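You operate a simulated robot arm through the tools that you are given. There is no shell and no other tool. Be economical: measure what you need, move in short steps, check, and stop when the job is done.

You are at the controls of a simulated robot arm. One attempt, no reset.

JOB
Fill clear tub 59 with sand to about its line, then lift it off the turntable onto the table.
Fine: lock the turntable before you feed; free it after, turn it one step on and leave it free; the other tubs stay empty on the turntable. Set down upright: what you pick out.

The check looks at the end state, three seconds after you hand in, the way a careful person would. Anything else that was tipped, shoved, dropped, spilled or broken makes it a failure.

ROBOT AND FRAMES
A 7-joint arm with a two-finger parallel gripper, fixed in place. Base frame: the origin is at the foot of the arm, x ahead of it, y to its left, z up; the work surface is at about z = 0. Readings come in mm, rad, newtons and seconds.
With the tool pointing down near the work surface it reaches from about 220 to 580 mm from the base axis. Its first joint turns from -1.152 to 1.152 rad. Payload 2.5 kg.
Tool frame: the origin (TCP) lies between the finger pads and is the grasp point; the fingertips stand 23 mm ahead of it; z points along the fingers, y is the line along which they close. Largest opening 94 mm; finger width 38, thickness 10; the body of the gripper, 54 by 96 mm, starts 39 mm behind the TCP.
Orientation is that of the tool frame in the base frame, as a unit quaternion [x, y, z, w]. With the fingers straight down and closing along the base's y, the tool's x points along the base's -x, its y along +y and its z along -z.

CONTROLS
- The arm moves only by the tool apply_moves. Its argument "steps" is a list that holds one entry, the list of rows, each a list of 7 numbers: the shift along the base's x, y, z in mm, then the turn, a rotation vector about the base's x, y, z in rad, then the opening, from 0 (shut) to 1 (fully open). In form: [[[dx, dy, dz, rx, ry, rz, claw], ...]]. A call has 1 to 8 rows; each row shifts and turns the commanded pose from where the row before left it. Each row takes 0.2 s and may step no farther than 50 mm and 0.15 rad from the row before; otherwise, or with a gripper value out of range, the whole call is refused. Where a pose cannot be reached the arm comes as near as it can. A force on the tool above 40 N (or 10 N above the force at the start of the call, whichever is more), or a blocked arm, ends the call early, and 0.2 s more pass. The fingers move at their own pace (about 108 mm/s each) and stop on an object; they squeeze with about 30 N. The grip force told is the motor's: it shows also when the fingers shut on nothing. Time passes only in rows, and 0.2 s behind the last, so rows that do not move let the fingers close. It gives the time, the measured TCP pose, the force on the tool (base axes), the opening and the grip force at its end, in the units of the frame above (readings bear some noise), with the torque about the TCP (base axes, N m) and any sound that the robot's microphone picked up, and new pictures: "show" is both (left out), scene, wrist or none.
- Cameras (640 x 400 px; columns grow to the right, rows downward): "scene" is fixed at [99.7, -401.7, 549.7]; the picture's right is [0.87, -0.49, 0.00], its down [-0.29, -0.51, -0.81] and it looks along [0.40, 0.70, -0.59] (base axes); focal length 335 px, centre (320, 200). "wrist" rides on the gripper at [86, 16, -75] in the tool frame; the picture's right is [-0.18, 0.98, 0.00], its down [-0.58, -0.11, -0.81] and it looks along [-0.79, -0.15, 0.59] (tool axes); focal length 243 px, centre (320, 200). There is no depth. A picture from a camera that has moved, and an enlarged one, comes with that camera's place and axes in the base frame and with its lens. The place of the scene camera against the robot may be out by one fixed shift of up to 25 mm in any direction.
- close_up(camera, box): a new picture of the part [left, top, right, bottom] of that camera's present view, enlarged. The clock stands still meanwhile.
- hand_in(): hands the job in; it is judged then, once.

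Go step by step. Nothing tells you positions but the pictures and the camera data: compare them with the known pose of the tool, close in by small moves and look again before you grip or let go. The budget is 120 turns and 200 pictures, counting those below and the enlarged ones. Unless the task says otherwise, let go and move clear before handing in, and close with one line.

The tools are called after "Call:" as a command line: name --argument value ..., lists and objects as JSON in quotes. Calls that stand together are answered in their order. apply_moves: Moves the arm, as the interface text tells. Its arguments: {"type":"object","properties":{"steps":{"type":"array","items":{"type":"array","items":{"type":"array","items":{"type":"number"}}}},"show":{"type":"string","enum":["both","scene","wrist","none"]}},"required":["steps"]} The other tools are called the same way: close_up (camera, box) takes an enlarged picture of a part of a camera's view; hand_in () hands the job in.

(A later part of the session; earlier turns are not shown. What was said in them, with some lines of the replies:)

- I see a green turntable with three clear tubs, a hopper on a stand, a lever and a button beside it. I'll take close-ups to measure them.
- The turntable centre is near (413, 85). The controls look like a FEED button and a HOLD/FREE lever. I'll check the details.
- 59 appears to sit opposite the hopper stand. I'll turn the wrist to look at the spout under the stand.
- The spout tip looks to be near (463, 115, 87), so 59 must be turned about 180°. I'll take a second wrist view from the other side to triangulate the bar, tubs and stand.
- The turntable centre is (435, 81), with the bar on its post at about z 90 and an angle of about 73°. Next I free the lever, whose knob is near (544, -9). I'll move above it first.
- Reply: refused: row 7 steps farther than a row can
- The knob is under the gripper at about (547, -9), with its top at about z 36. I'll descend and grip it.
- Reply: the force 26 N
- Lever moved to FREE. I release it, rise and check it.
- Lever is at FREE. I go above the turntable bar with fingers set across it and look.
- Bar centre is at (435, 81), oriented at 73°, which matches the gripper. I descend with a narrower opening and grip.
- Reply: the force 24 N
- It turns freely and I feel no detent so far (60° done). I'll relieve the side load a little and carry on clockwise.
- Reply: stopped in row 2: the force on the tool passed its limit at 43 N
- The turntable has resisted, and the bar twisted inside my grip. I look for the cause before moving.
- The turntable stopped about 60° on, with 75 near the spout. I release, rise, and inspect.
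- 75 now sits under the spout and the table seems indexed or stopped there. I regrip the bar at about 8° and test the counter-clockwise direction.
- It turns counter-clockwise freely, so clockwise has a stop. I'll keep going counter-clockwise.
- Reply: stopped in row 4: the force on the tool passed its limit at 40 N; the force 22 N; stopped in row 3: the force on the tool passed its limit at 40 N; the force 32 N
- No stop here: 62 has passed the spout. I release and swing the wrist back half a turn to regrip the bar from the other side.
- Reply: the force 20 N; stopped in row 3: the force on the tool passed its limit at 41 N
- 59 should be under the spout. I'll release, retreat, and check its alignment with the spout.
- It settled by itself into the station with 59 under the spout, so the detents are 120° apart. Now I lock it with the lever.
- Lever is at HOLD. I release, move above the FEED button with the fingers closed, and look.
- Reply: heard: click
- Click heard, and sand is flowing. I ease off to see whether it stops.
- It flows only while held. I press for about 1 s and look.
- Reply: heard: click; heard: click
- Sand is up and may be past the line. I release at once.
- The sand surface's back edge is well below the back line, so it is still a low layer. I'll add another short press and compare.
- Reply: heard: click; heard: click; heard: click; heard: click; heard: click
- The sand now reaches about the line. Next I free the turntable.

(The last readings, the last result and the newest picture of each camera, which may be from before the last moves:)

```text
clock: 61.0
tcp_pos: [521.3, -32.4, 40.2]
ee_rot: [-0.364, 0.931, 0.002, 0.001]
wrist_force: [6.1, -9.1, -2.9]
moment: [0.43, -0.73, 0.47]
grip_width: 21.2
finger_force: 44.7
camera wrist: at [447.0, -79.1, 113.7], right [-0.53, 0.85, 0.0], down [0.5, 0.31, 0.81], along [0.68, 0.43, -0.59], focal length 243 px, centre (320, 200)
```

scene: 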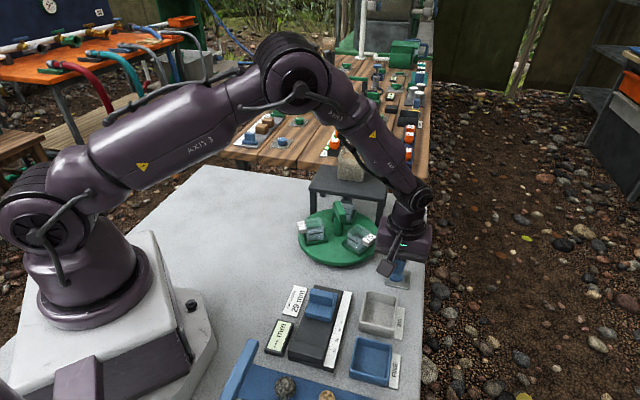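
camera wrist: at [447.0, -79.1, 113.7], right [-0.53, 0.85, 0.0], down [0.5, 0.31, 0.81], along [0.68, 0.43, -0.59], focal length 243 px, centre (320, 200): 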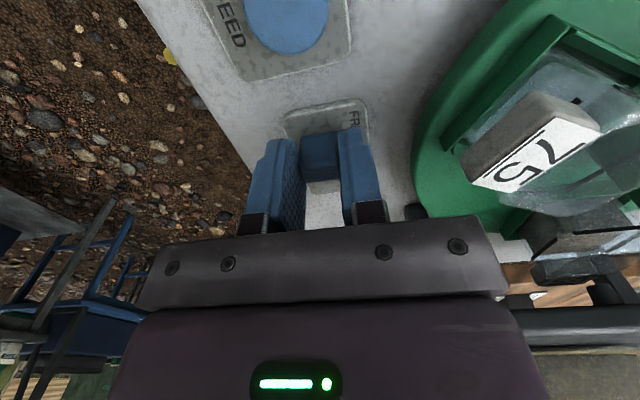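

The side view shows the sand exactly at the line. Lever is at FREE, so I release it and go to grip the bar (now at about 77°).

Call:
apply_moves --steps '[[[0, 0, 0, 0, 0, 0, 0.5], [0, 0, 0, 0, 0, 0, 0.5], [0, 0, 50, 0, 0, 0, 0.5], [0, 0, 50, 0, 0, 0, 0.5], [-21, 28, 27, 0, 0, 0.148, 0.45], [-21, 28, 0, 0, 0, 0.148, 0.45], [-22, 28, 0, 0, 0, 0.148, 0.45], [-22, 29, 0, 0, 0, 0.148, 0.45]]]' --show "both"

Call:
close_up --camera "wrist" --box '[200, 0, 520, 230]'

```text
clock: 62.8
tcp_pos: [433.3, 77.7, 167.1]
ee_rot: [-0.622, 0.783, 0.002, 0.001]
wrist_force: [-0.8, 0.2, 0.0]
moment: [-0.06, 0.03, -0.02]
grip_width: 42.3
finger_force: 0.1
camera wrist: at [399.5, -1.3, 241.4], right [-0.92, 0.4, 0.0], down [0.24, 0.54, 0.81], along [0.32, 0.74, -0.59], focal length 243 px, centre (320, 200)
```

scene: 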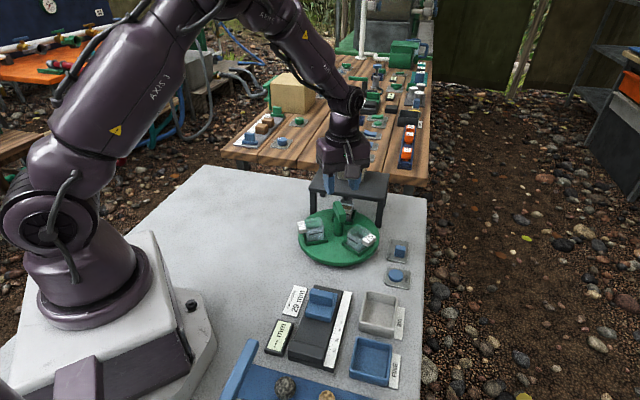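
wrist: 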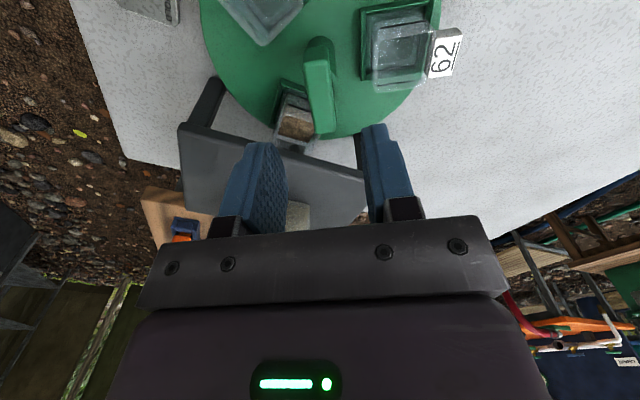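

```text
1.74 times, centred on (360, 115) of wrist
camera zoom: at [399.5, -1.3, 241.4], right [-0.92, 0.4, 0.0], down [0.24, 0.54, 0.81], along [0.32, 0.74, -0.59], focal length 422 px, centre (250, 348)
```

zoom: 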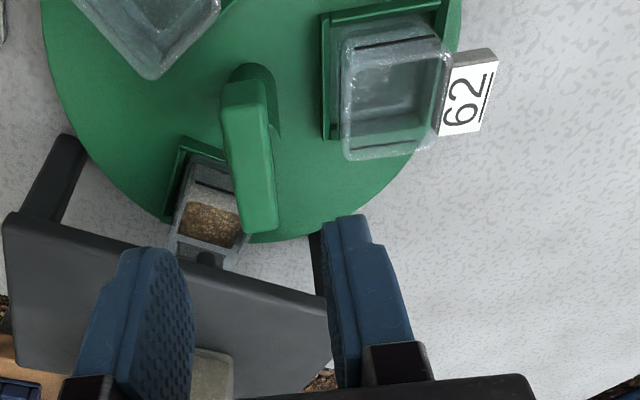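

Call:
apply_moves --steps '[[[1.5, 3, -36, 0, 0, 0, 0.4], [0, 0, -30, 0, 0, 0, 0.4], [0, 0, -10, 0, 0, 0, 0.4], [0, 0, 0, 0, 0, 0, 0], [0, 0, 0, 0, 0, 0, 0], [0, 0, 0, 0, 0, 0.08, 0], [0, 0, 0, 0, 0, 0.08, 0], [0, 0, 0, 0, 0, 0.08, 0]]]' --show "none"

Call:
apply_moves --steps '[[[0, 0, 0, 0, 0, 0.08, 0], [0, 0, 0, 0, 0, 0.08, 0], [0, 0, 0, 0, 0, 0.08, 0]]]' --show "both"

```text
clock: 64.6
tcp_pos: [434.6, 85.0, 91.5]
ee_rot: [0.709, -0.705, -0.005, 0.002]
wrist_force: [-31.6, 9.9, 21.2]
moment: [0.3, 0.78, -1.13]
grip_width: 23.5
finger_force: 44.9
```

```text
clock: 65.4
tcp_pos: [435.2, 86.5, 90.7]
ee_rot: [0.788, -0.616, -0.007, -0.001]
wrist_force: [-26.1, 24.6, 4.4]
moment: [-0.87, -0.32, -2.6]
grip_width: 32.4
finger_force: 44.6
camera wrist: at [441.2, -1.6, 163.2], right [-1.0, -0.06, 0.01], down [-0.03, 0.58, 0.81], along [-0.05, 0.81, -0.58], focal length 243 px, centre (320, 200)
```

scene: 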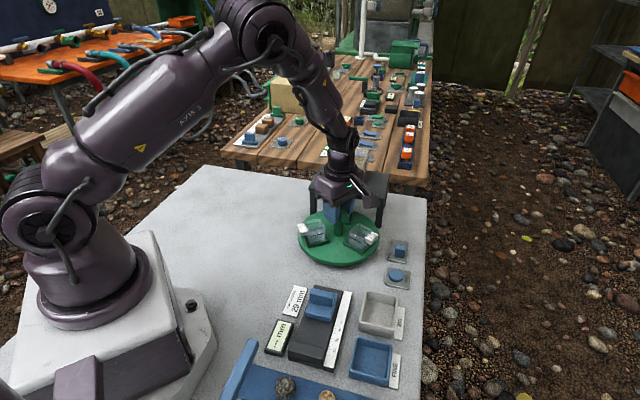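
wrist: 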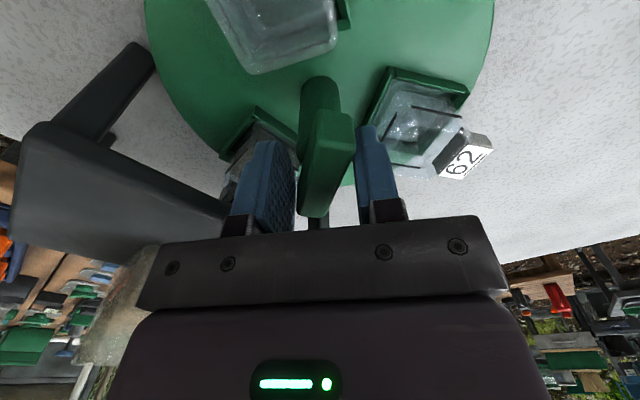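

It resists counter-clockwise here. I check the lever and try the other way.

Call:
close_up --camera "scene" --box '[370, 225, 430, 295]'

Call:
apply_moves --steps '[[[0, 0, 0, 0, 0, -0.12, 0], [0, -1, 0, 0, 0, -0.12, 0], [0, -1, 0, 0, 0, -0.12, 0], [0, -1, 0, 0, 0, -0.1, 0]]]' --show "none"

Call:
apply_moves --steps '[[[0, 0, 0, 0, 0, -0.1, 0], [0, 0, 0, 0, 0, -0.1, 0]]]' --show "both"

```text
5.71 times, centred on (400, 260) of scene
camera zoom: at [99.7, -401.7, 549.7], right [0.87, -0.49, 0.0], down [-0.29, -0.51, -0.81], along [0.4, 0.7, -0.59], focal length 1913 px, centre (-137, -143)
```

zoom: 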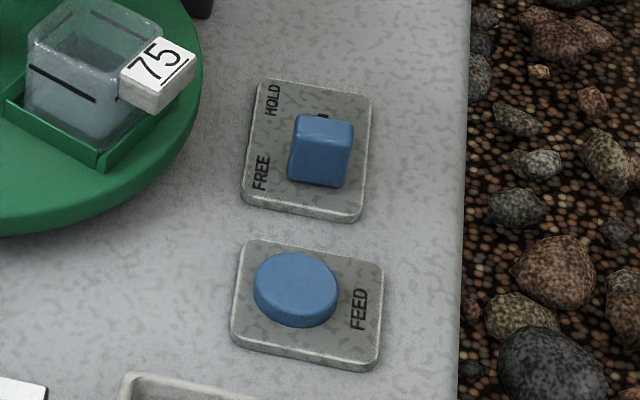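

```text
clock: 66.4
tcp_pos: [435.7, 82.6, 90.1]
ee_rot: [-0.63, 0.777, 0.005, 0.0]
wrist_force: [-23.3, 20.3, 2.1]
moment: [-0.76, 0.64, -0.04]
grip_width: 23.4
finger_force: 44.5
```

```text
clock: 67.0
tcp_pos: [436.0, 83.5, 89.9]
ee_rot: [-0.548, 0.836, 0.005, 0.0]
wrist_force: [-22.6, 18.7, -3.9]
moment: [1.03, 0.03, -0.04]
grip_width: 23.2
finger_force: 44.5
camera wrist: at [387.1, 10.2, 163.6], right [-0.83, 0.56, 0.01], down [0.34, 0.48, 0.81], along [0.45, 0.67, -0.59], focal length 243 px, centre (320, 200)
```

scene: 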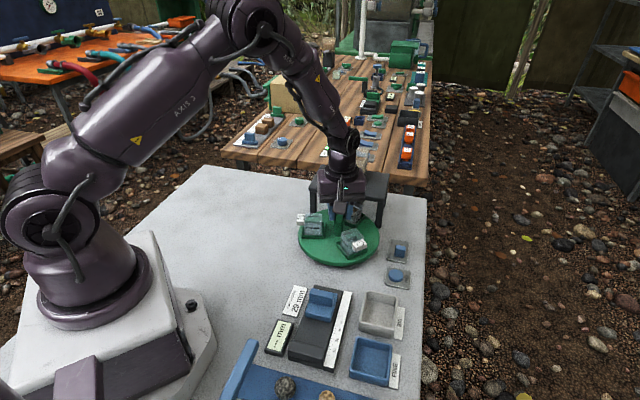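
wrist: 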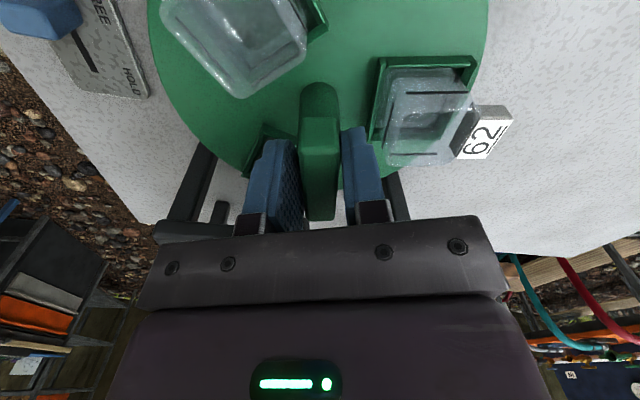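

Clockwise is free, so the stop is on this side. I turn one full step (120°) clockwise.

Call:
apply_moves --steps '[[[-1, 1, 0, 0, 0, -0.1, 0], [0, 0, 0, 0, 0, -0.1, 0], [0, 0, 0, 0, 0, -0.1, 0], [0, 0, 0, 0, 0, -0.1, 0]]]' --show "none"

Call:
apply_moves --steps '[[[0, 0, 0, 0, 0, -0.1, 0], [0, 0, 0, 0, 0, -0.1, 0], [0, 0, 0, 0, 0, -0.1, 0], [0, 0, 0, 0, 0, -0.1, 0]]]' --show "none"

Call:
apply_moves --steps '[[[0, 0, 0, 0, 0, -0.1, 0], [0, 0, 0, 0, 0, -0.1, 0], [0, 0, 0, 0, 0, -0.1, 0], [0, 0, 0, 0, 0, -0.1, 0]]]' --show "both"

```text
clock: 68.0
tcp_pos: [436.3, 82.4, 90.8]
ee_rot: [-0.37, 0.929, 0.003, 0.003]
wrist_force: [0.5, 20.1, -28.5]
moment: [-0.25, 0.36, -0.05]
grip_width: 23.3
finger_force: 44.8
```

```text
clock: 69.0
tcp_pos: [436.1, 81.5, 89.5]
ee_rot: [-0.178, 0.984, 0.002, 0.003]
wrist_force: [6.7, 16.3, -33.6]
moment: [0.38, -0.9, 0.0]
grip_width: 23.2
finger_force: 45.1
```

```text
clock: 70.0
tcp_pos: [436.8, 81.3, 90.0]
ee_rot: [0.021, 1.0, 0.002, 0.002]
wrist_force: [9.0, 12.1, -26.6]
moment: [0.05, -0.35, -0.04]
grip_width: 23.1
finger_force: 45.5
camera wrist: at [350.9, 101.8, 164.0], right [0.23, 0.97, 0.0], down [0.57, -0.14, 0.81], along [0.79, -0.18, -0.59], focal length 243 px, centre (320, 200)
```

scene: 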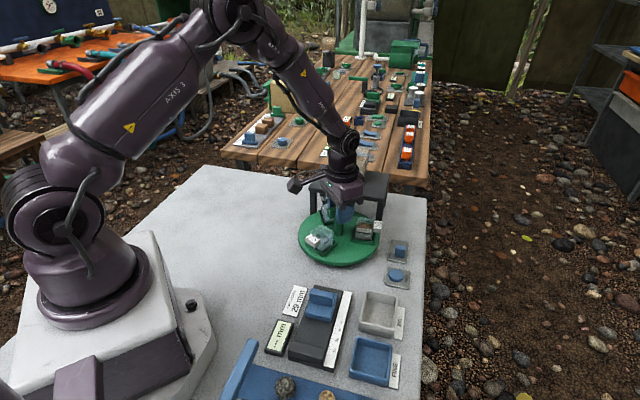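
wrist: 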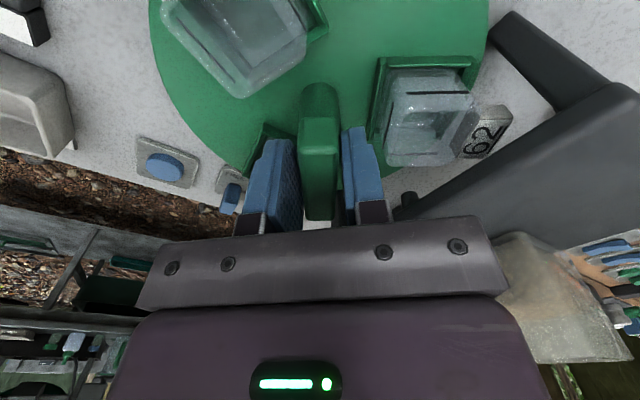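

Call:
apply_moves --steps '[[[0, 0.5, -1, 0, 0, -0.1, 0], [0, 0, 0, 0, 0, -0.1, 0], [0, 0, 0, 0, 0, -0.1, 0], [0, 0, 0, 0, 0, -0.1, 0]]]' --show "none"

Call:
apply_moves --steps '[[[0, 0, 0, 0, 0, -0.1, 0], [0, 0, 0, 0, 0, -0.1, 0], [0, 0, 0, 0, 0, -0.1, 0], [0, 0, 0, 0, 0, 0, 0]]]' --show "both"

```text
clock: 71.0
tcp_pos: [437.3, 79.7, 91.1]
ee_rot: [0.221, 0.975, 0.0, 0.002]
wrist_force: [-6.7, 4.3, 10.6]
moment: [0.01, 0.45, 0.01]
grip_width: 23.0
finger_force: 45.3
```

```text
clock: 71.8
tcp_pos: [436.1, 80.3, 89.6]
ee_rot: [0.35, 0.937, -0.001, 0.001]
wrist_force: [-2.7, 0.3, 2.7]
moment: [-0.18, -0.46, 0.02]
grip_width: 23.5
finger_force: 45.6
stopped in row 3: the force on the tool passed its limit at 42 N (the readings are from after the stop); the commanded pose is now the measured one
camera wrist: at [381.6, 150.0, 164.0], right [0.78, 0.62, 0.0], down [0.37, -0.46, 0.81], along [0.5, -0.63, -0.59], focal length 243 px, centre (320, 200)
```

scene: 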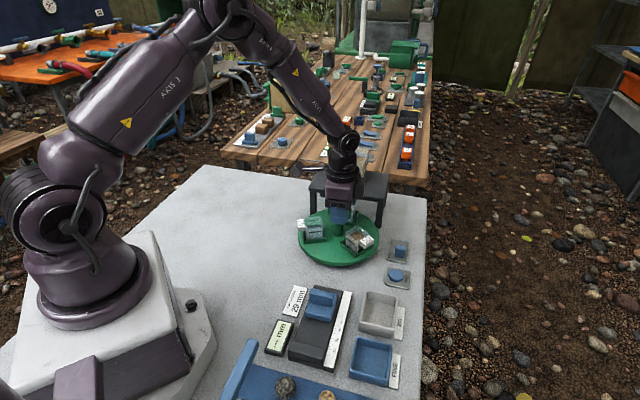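
wrist: 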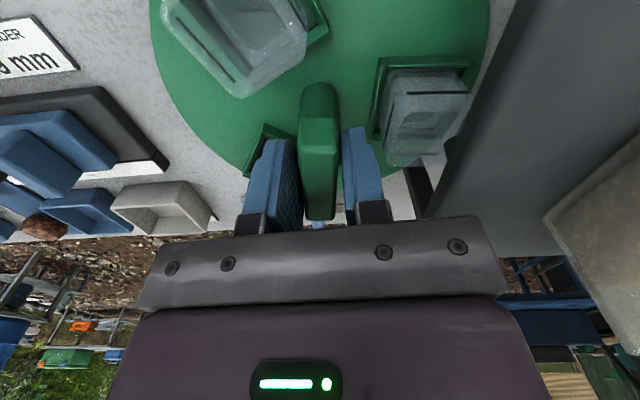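

One step is turned. I release, rise, back off and look at where it settles.

Call:
apply_moves --steps '[[[0, 0, 0, 0, 0, 0, 0.4], [0, 0, 0, 0, 0, 0, 0.4], [0, 0, 40, 0, 0, 0, 0.4], [0, 0, 40, 0, 0, 0, 0.4], [-20, 20, 20, 0, 0, 0.15, 0.4], [-40, 10, 10, 0, 0, 0.15, 0.4], [-40, 0, 0, 0, 0, 0.15, 0.6]]]' --show "both"

Call:
close_up --camera "scene" --box '[290, 160, 400, 275]'

Call:
close_up --camera "wrist" --box '[200, 0, 460, 230]'

```text
clock: 73.4
tcp_pos: [337.5, 111.0, 201.2]
ee_rot: [0.132, 0.991, 0.0, 0.002]
wrist_force: [1.2, -0.4, -0.1]
moment: [0.01, 0.0, -0.01]
grip_width: 56.5
finger_force: 0.0
camera wrist: at [257.8, 149.7, 274.7], right [0.43, 0.9, 0.0], down [0.53, -0.25, 0.81], along [0.73, -0.35, -0.59], focal length 243 px, centre (320, 200)
```

scene: 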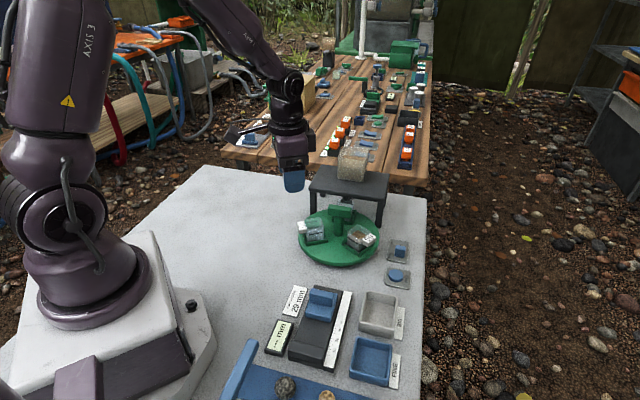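
wrist: 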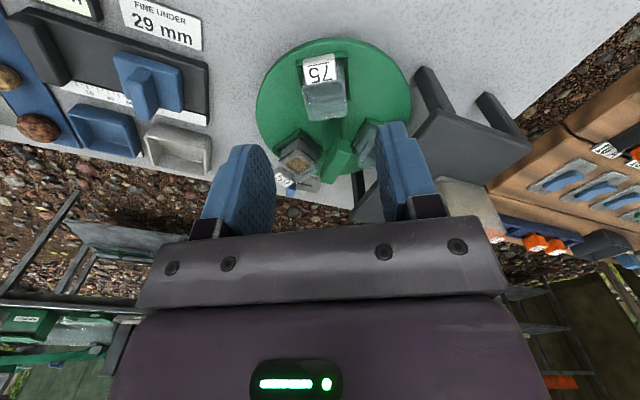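

```text
3.48 times, centred on (345, 218) of scene
camera zoom: at [99.8, -401.7, 549.7], right [0.87, -0.49, 0.0], down [-0.29, -0.51, -0.81], along [0.4, 0.7, -0.59], focal length 1165 px, centre (233, 139)
```

zoom: 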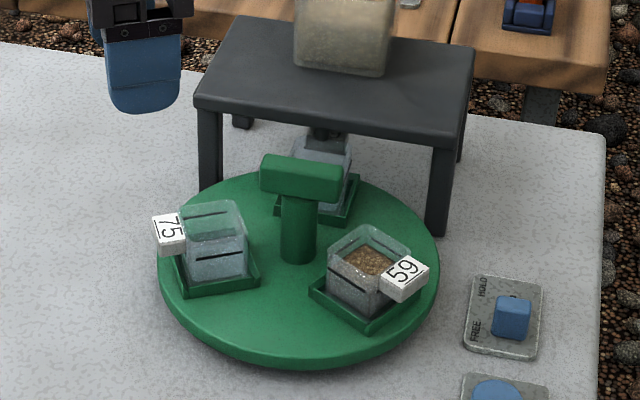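

```text
1.74 times, centred on (330, 115) of wrist
camera zoom: at [257.8, 149.7, 274.7], right [0.43, 0.9, 0.0], down [0.53, -0.25, 0.81], along [0.73, -0.35, -0.59], focal length 422 px, centre (303, 348)
```

zoom: 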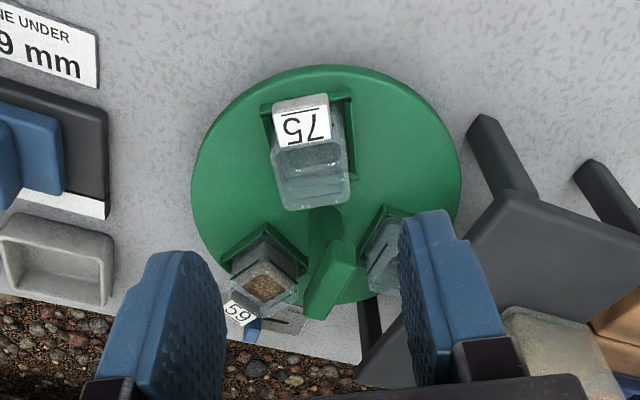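

It's settled with 59 at the front right, filled. Now I go above it with fingers set to close on its side walls.

Call:
apply_moves --steps '[[[8, -6, 0, 0, 0, 0.15, 0.7], [8, -6, 0, 0, 0, 0.15, 0.7], [8, -6, 0, 0, 0, 0.15, 0.7], [8, -6, 0, 0, 0, 0.15, 0.7], [8, -6, 0, 0, 0, 0.15, 0.7], [8, -7, 0, 0, 0, 0.15, 0.7], [8, -7, 0, 0, 0, 0.15, 0.7]]]' --show "none"

Call:
apply_moves --steps '[[[8, -6, 0, 0, 0, 0.15, 0.7], [8, -6, 0, 0, 0, 0.15, 0.7], [8, -6, 0, 0, 0, 0.15, 0.7], [8, -6, 0, 0, 0, 0.15, 0.7], [8, -6, 0, 0, 0, 0.15, 0.7], [8, -7, 0, 0, 0, 0.15, 0.7], [10, -8, -20, 0, 0, 0.15, 0.7], [0, 0, -20, 0, 0, 0, 0.7]]]' --show "both"

Call:
close_up --camera "wrist" --box '[200, 0, 460, 230]'

```text
clock: 75.0
tcp_pos: [392.6, 65.5, 200.1]
ee_rot: [-0.383, 0.924, 0.0, 0.002]
wrist_force: [0.2, 0.5, -0.5]
moment: [0.02, -0.02, -0.02]
grip_width: 65.8
finger_force: 0.0
```

```text
clock: 76.8
tcp_pos: [451.2, 20.8, 159.1]
ee_rot: [0.794, -0.607, -0.001, -0.001]
wrist_force: [0.6, 0.8, -0.7]
moment: [0.03, -0.03, -0.03]
grip_width: 65.6
finger_force: 0.0
camera wrist: at [457.9, -65.8, 233.6], right [-1.0, -0.08, 0.0], down [-0.05, 0.59, 0.81], along [-0.07, 0.81, -0.59], focal length 243 px, centre (320, 200)
```

scene: 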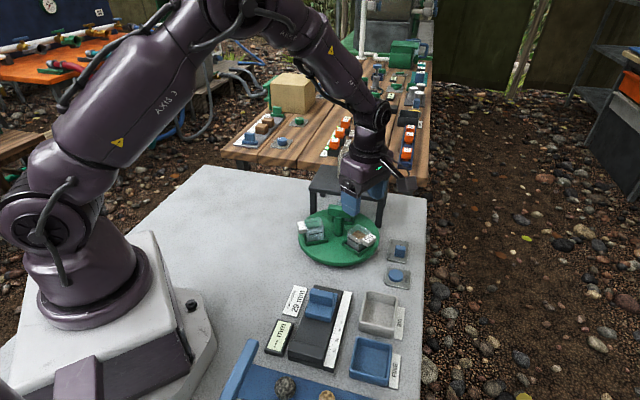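
wrist: 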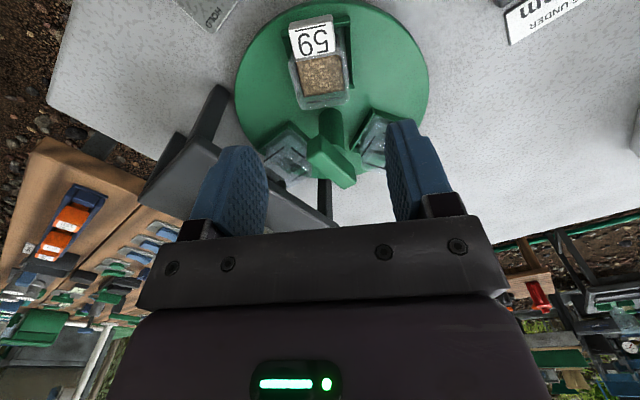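

```text
1.74 times, centred on (330, 115) of wrist
camera zoom: at [457.9, -65.8, 233.6], right [-1.0, -0.08, 0.0], down [-0.05, 0.59, 0.81], along [-0.07, 0.81, -0.59], focal length 422 px, centre (303, 348)
```

zoom: 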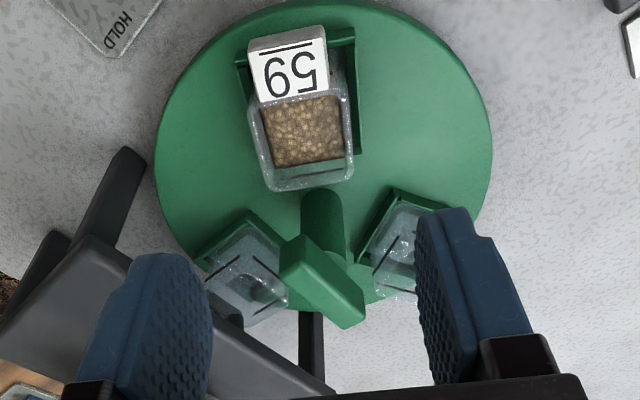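

The gripper is centred over tub 59 at (451, 21) and aligned. I descend around it.

Call:
apply_moves --steps '[[[0, 0, -40, 0, 0, -0.02, 0.7], [0, 0, -30, 0, 0, 0, 0.7], [0, 0, -20, 0, 0, 0, 0.7], [0, 0, -12, 0, 0, 0, 0.7]]]' --show "both"

Call:
close_up --camera "scene" --box '[310, 185, 410, 275]'

```text
clock: 77.8
tcp_pos: [451.2, 21.0, 57.0]
ee_rot: [0.788, -0.616, 0.0, -0.002]
wrist_force: [-0.4, -0.6, -0.4]
moment: [0.0, -0.01, 0.0]
grip_width: 65.5
finger_force: 0.2
camera wrist: at [456.7, -66.5, 131.5], right [-1.0, -0.06, 0.0], down [-0.04, 0.59, 0.81], along [-0.05, 0.81, -0.59], focal length 243 px, centre (320, 200)
```

scene: 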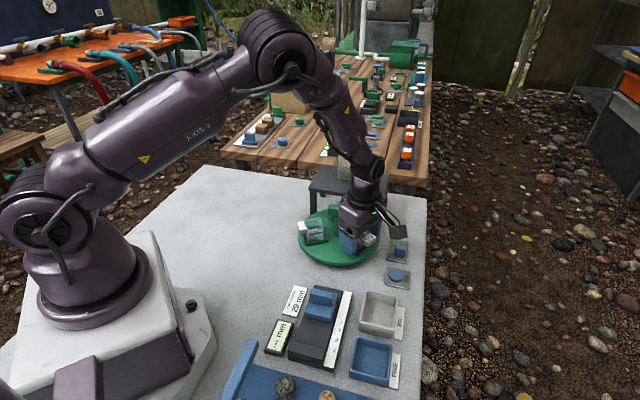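
wrist: 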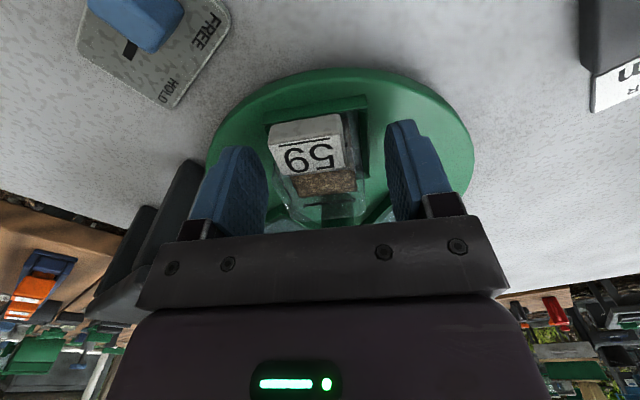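

```text
4.44 times, centred on (360, 230) of scene
camera zoom: at [99.7, -401.7, 549.7], right [0.87, -0.49, 0.0], down [-0.29, -0.51, -0.81], along [0.4, 0.7, -0.59], focal length 1488 px, centre (142, 67)
```

zoom: 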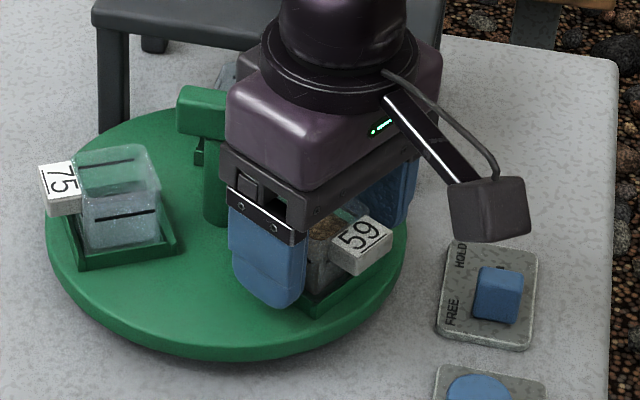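

Call:
apply_moves --steps '[[[0, 0, 0, 0, 0, 0, 0.55], [0, 0, 0, 0, 0, 0, 0.3], [0, 0, 0, 0, 0, 0, 0.3], [0, 0, 0, 0, 0, 0, 0.3]]]' --show "wrist"

```text
clock: 78.8
tcp_pos: [450.8, 20.5, 56.8]
ee_rot: [0.788, -0.616, -0.001, -0.001]
wrist_force: [0.1, -0.3, -0.4]
moment: [0.04, -0.02, -0.02]
grip_width: 39.5
finger_force: 30.1
camera wrist: at [456.6, -66.7, 131.7], right [-1.0, -0.06, 0.0], down [-0.03, 0.59, 0.81], along [-0.05, 0.81, -0.59], focal length 243 px, centre (320, 200)
```

wrist: 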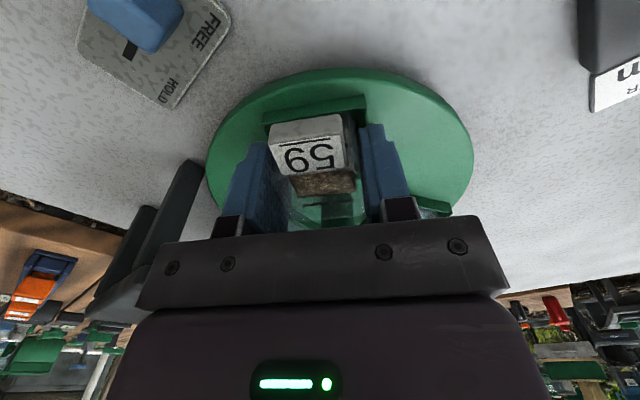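

Gripped at 39.5 mm. I lift gently straight up.

Call:
apply_moves --steps '[[[0, 0, 5, 0, 0, 0, 0.3], [0, 0, 10, 0, 0, 0, 0.3], [0, 0, 15, 0, 0, 0, 0.3], [0, 0, 15, 0, 0, 0, 0.3], [0, 0, 15, 0, 0, 0, 0.3], [0, 0, 15, 0, 0, 0, 0.3], [0, 0, 15, 0, 0, 0, 0.3], [0, 0, 10, 0, 0, 0, 0.3]]]' --show "both"

Call:
close_up --camera "scene" --box '[290, 130, 420, 280]'

```text
clock: 80.6
tcp_pos: [449.2, 20.8, 158.4]
ee_rot: [0.788, -0.616, -0.001, -0.001]
wrist_force: [-0.3, 0.2, -0.8]
moment: [-0.01, -0.04, 0.01]
grip_width: 39.7
finger_force: 30.5
camera wrist: at [454.1, -66.5, 231.8], right [-1.0, -0.06, 0.0], down [-0.03, 0.59, 0.81], along [-0.05, 0.81, -0.59], focal length 243 px, centre (320, 200)
```

scene: 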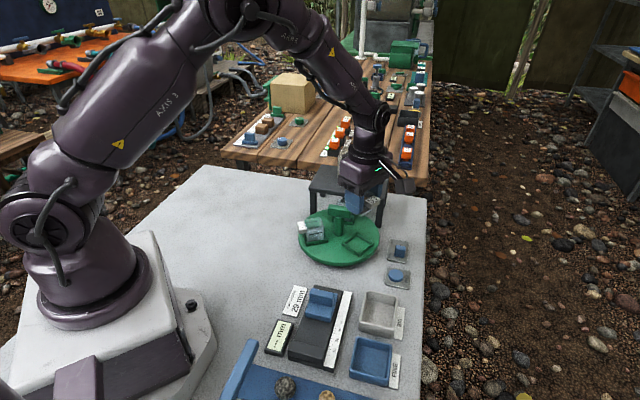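
wrist: 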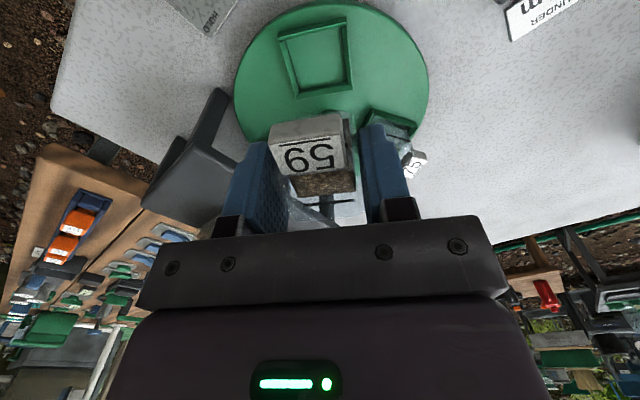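

```text
2.67 times, centred on (355, 205) of scene
camera zoom: at [99.7, -401.7, 549.7], right [0.87, -0.49, 0.0], down [-0.29, -0.51, -0.81], along [0.4, 0.7, -0.59], focal length 893 px, centre (227, 187)
```

zoom: 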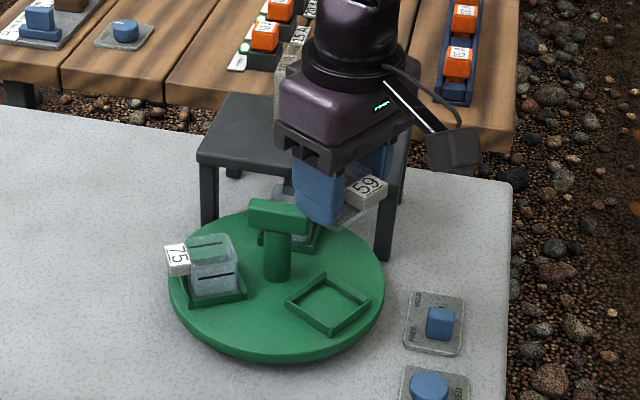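

Call:
apply_moves --steps '[[[-10, 10, 0, 0, 0, 0, 0.3], [-20, 20, 0, 0, 0, 0, 0.3], [-22, 22, 0, 0, 0, 0, 0.3], [-22, 22, 0, 0, 0, 0, 0.3], [-22, 22, 0, 0, 0, 0, 0.3], [-22, 22, 0, 0, 0, 0, 0.3], [-20, 20, 0, 0, 0, 0, 0.3], [-12, 12, 0, 0, 0, 0, 0.3]]]' --show "both"

```text
clock: 82.4
tcp_pos: [302.7, 170.9, 158.3]
ee_rot: [0.787, -0.616, -0.001, -0.002]
wrist_force: [-0.5, -0.1, -0.7]
moment: [0.04, -0.02, -0.01]
grip_width: 39.6
finger_force: 29.9
camera wrist: at [307.2, 84.0, 232.3], right [-1.0, -0.06, 0.0], down [-0.03, 0.59, 0.81], along [-0.05, 0.81, -0.59], focal length 243 px, centre (320, 200)
```

scene: 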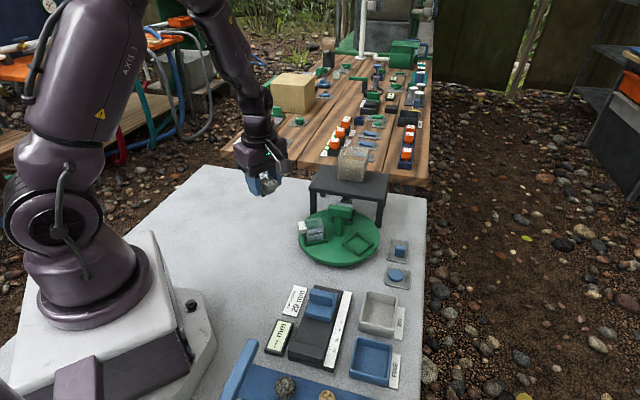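
wrist: 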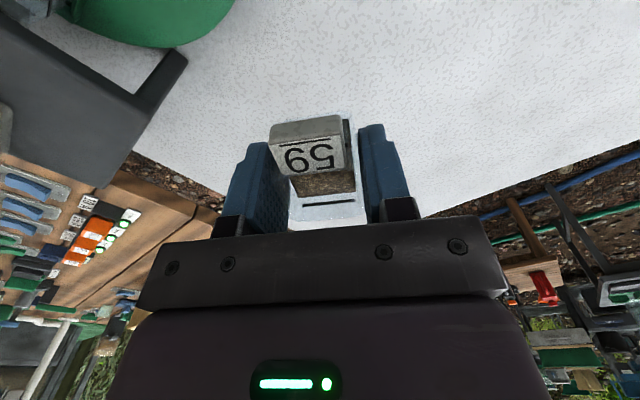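

Clear table below. I lower it, slowly near the end.

Call:
apply_moves --steps '[[[0, 0, -25, 0, 0, 0, 0.3], [0, 0, -30, 0, 0, 0, 0.3], [0, 0, -25, 0, 0, 0, 0.3], [0, 0, -18, 0, 0, 0, 0.3], [0, 0, -10, 0, 0, 0, 0.3]]]' --show "both"

Call:
close_up --camera "scene" --box '[220, 150, 330, 240]'

```text
clock: 83.6
tcp_pos: [300.2, 170.9, 50.8]
ee_rot: [0.788, -0.616, 0.0, -0.002]
wrist_force: [-0.9, 0.2, -1.7]
moment: [0.01, 0.01, 0.02]
grip_width: 39.6
finger_force: 29.6
camera wrist: at [306.3, 83.9, 123.9], right [-1.0, -0.06, 0.0], down [-0.04, 0.59, 0.81], along [-0.05, 0.81, -0.59], focal length 243 px, centre (320, 200)
```

scene: 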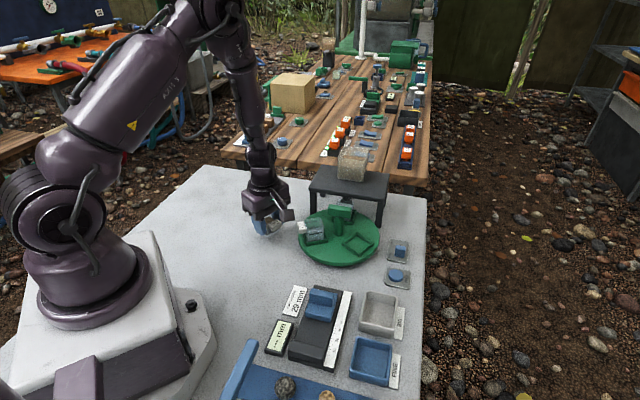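
wrist: 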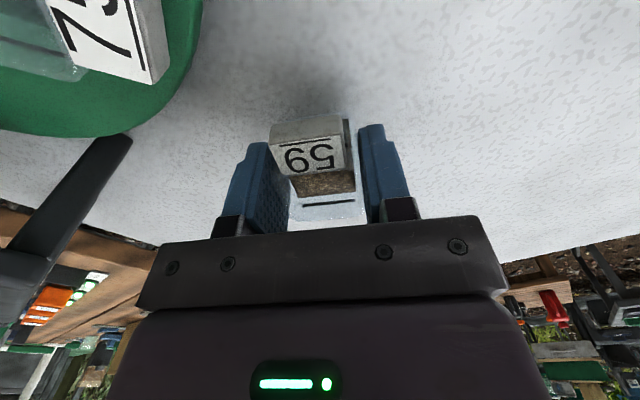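

```text
4.44 times, centred on (275, 195) of scene
camera zoom: at [99.7, -401.7, 549.7], right [0.87, -0.49, 0.0], down [-0.29, -0.51, -0.81], along [0.4, 0.7, -0.59], focal length 1488 px, centre (520, 222)
```

zoom: 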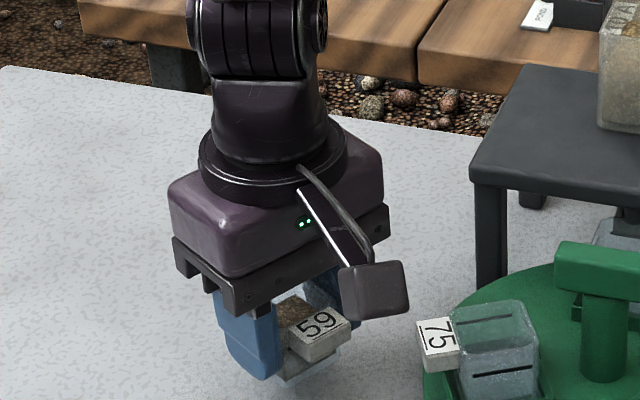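

Call:
apply_moves --steps '[[[0, 0, -4, 0, 0, 0, 0.3], [0, 0, -3, 0, 0, 0, 0.3], [0, 0, -3, 0, 0, 0, 0.3]]]' --show "none"

Call:
apply_moves --steps '[[[0, 0, -2, 0, 0, 0, 0.3]]]' --show "none"

Call:
apply_moves --steps '[[[0, 0, -2, 0, 0, 0, 0.3]]]' --show "none"

Call:
close_up --camera "scene" --box '[240, 200, 300, 245]'

```text
clock: 84.4
tcp_pos: [301.3, 172.6, 40.6]
ee_rot: [0.788, -0.616, -0.001, -0.002]
wrist_force: [0.6, -0.5, -0.7]
moment: [0.02, 0.03, 0.0]
grip_width: 39.6
finger_force: 30.4
```

```text
clock: 84.8
tcp_pos: [300.1, 170.9, 39.5]
ee_rot: [0.788, -0.615, -0.001, -0.001]
wrist_force: [0.7, -0.2, -0.1]
moment: [0.0, 0.01, -0.01]
grip_width: 39.6
finger_force: 29.8
```

```text
clock: 85.2
tcp_pos: [300.4, 170.7, 36.2]
ee_rot: [0.788, -0.616, -0.002, -0.002]
wrist_force: [0.3, 0.3, -1.1]
moment: [0.01, -0.04, 0.01]
grip_width: 39.9
finger_force: 29.5
```

```text
8.89 times, centred on (270, 222) of scene
camera zoom: at [99.7, -401.7, 549.7], right [0.87, -0.49, 0.0], down [-0.29, -0.51, -0.81], along [0.4, 0.7, -0.59], focal length 2976 px, centre (764, 0)
```

zoom: 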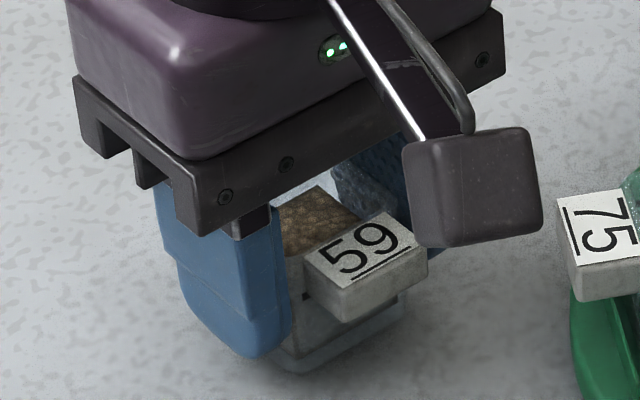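

Call:
apply_moves --steps '[[[0, 0, -2, 0, 0, 0, 0.3]]]' --show "none"

Call:
apply_moves --steps '[[[0, 0, -1.5, 0, 0, 0, 0.3]]]' --show "none"

Call:
apply_moves --steps '[[[0, 0, -1.5, 0, 0, 0, 0.3]]]' --show "wrist"

```text
clock: 85.6
tcp_pos: [300.2, 170.7, 34.4]
ee_rot: [0.789, -0.615, -0.001, -0.001]
wrist_force: [-0.1, -0.6, -0.6]
moment: [-0.01, -0.02, -0.01]
grip_width: 39.7
finger_force: 30.5
```

```text
clock: 86.0
tcp_pos: [300.7, 172.2, 33.5]
ee_rot: [0.788, -0.615, 0.0, -0.001]
wrist_force: [-6.6, -4.9, 28.4]
moment: [-0.09, 0.19, -0.01]
grip_width: 39.8
finger_force: 30.1
```

```text
clock: 86.4
tcp_pos: [299.3, 171.3, 31.3]
ee_rot: [0.788, -0.616, -0.001, -0.002]
wrist_force: [-7.1, -3.3, 27.2]
moment: [-0.33, 0.16, -0.04]
grip_width: 40.1
finger_force: 30.1
camera wrist: at [305.4, 84.3, 105.2], right [-1.0, -0.06, 0.0], down [-0.04, 0.59, 0.81], along [-0.05, 0.81, -0.59], focal length 243 px, centre (320, 200)
```

wrist: 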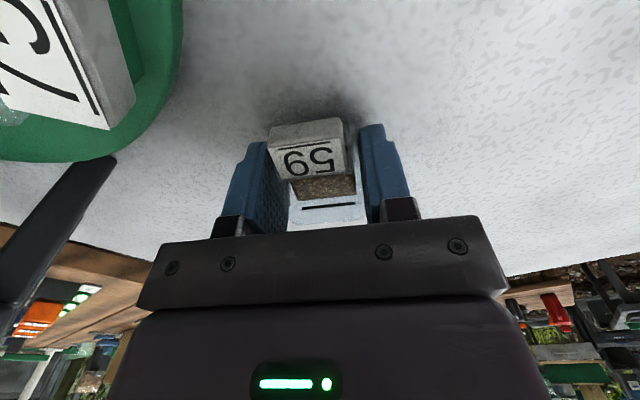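

The tub touched down (28 N). I back off 1.5 mm, open slowly and rise straight up.

Call:
apply_moves --steps '[[[0, 0, 1.5, 0, 0, 0, 0.3], [0, 0, 0, 0, 0, 0, 0.48], [0, 0, 0, 0, 0, 0, 0.6], [0, 0, 0, 0, 0, 0, 0.68], [0, 0, 20, 0, 0, 0, 0.68], [0, 0, 40, 0, 0, 0, 0.68], [0, 0, 40, 0, 0, 0, 0.68], [0, 0, 40, 0, 0, 0, 0.68]]]' --show "both"

Call:
close_up --camera "scene" --box '[220, 150, 420, 290]'

Call:
close_up --camera "scene" --box '[240, 195, 310, 245]'

```text
clock: 88.2
tcp_pos: [298.5, 171.3, 171.8]
ee_rot: [0.788, -0.615, 0.0, 0.0]
wrist_force: [-0.2, 0.2, 0.5]
moment: [-0.01, -0.01, -0.02]
grip_width: 63.8
finger_force: 0.0
camera wrist: at [304.2, 84.2, 246.3], right [-1.0, -0.06, 0.0], down [-0.03, 0.59, 0.81], along [-0.05, 0.81, -0.59], focal length 243 px, centre (320, 200)
```

scene: 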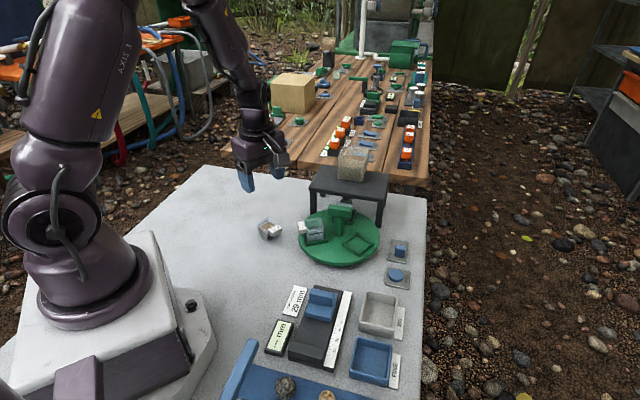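
wrist: 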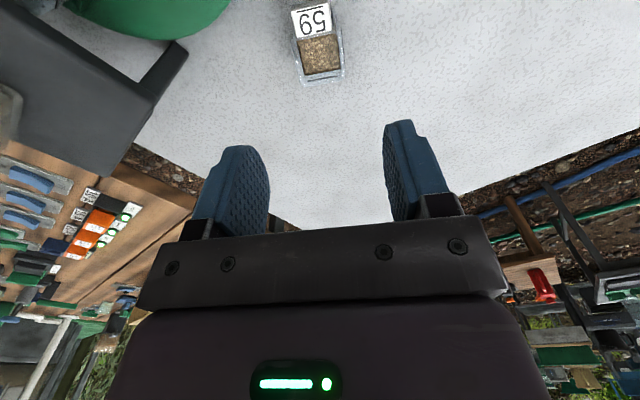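

```text
2.86 times, centred on (320, 220) of scene
camera zoom: at [99.7, -401.7, 549.7], right [0.87, -0.49, 0.0], down [-0.29, -0.51, -0.81], along [0.4, 0.7, -0.59], focal length 957 px, centre (320, 143)
```

zoom: 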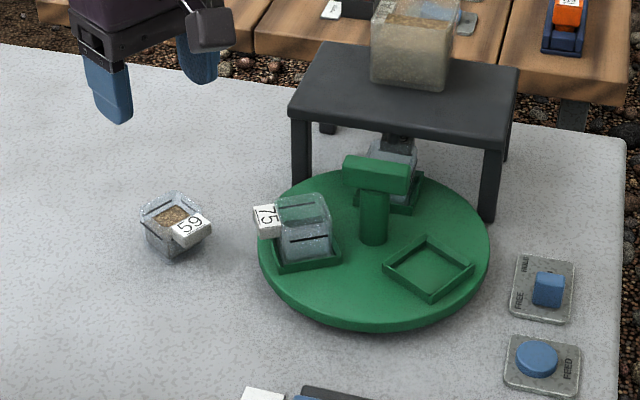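

```text
8.00 times, centred on (275, 220) of scene
camera zoom: at [99.7, -401.7, 549.7], right [0.87, -0.49, 0.0], down [-0.29, -0.51, -0.81], along [0.4, 0.7, -0.59], focal length 2679 px, centre (680, 40)
```

zoom: 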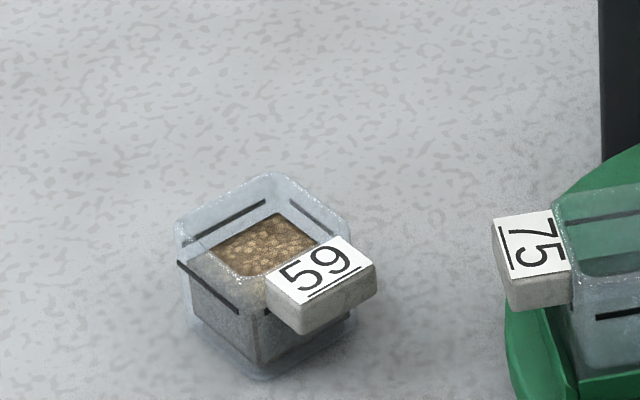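

Tub 59 stands upright on the table with sand at about its line. The turntable is one step on with the lever at FREE, 62 and 75 are still empty on it, and the arm is clear.

Call:
hand_in

```text
The job is handed in.
```

I filled tub 59 to about its line with the turntable locked. I then freed the turntable, turned it one step (clockwise), and set 59 upright on the table. The turntable is still free, and 62 and 75 are empty on it.
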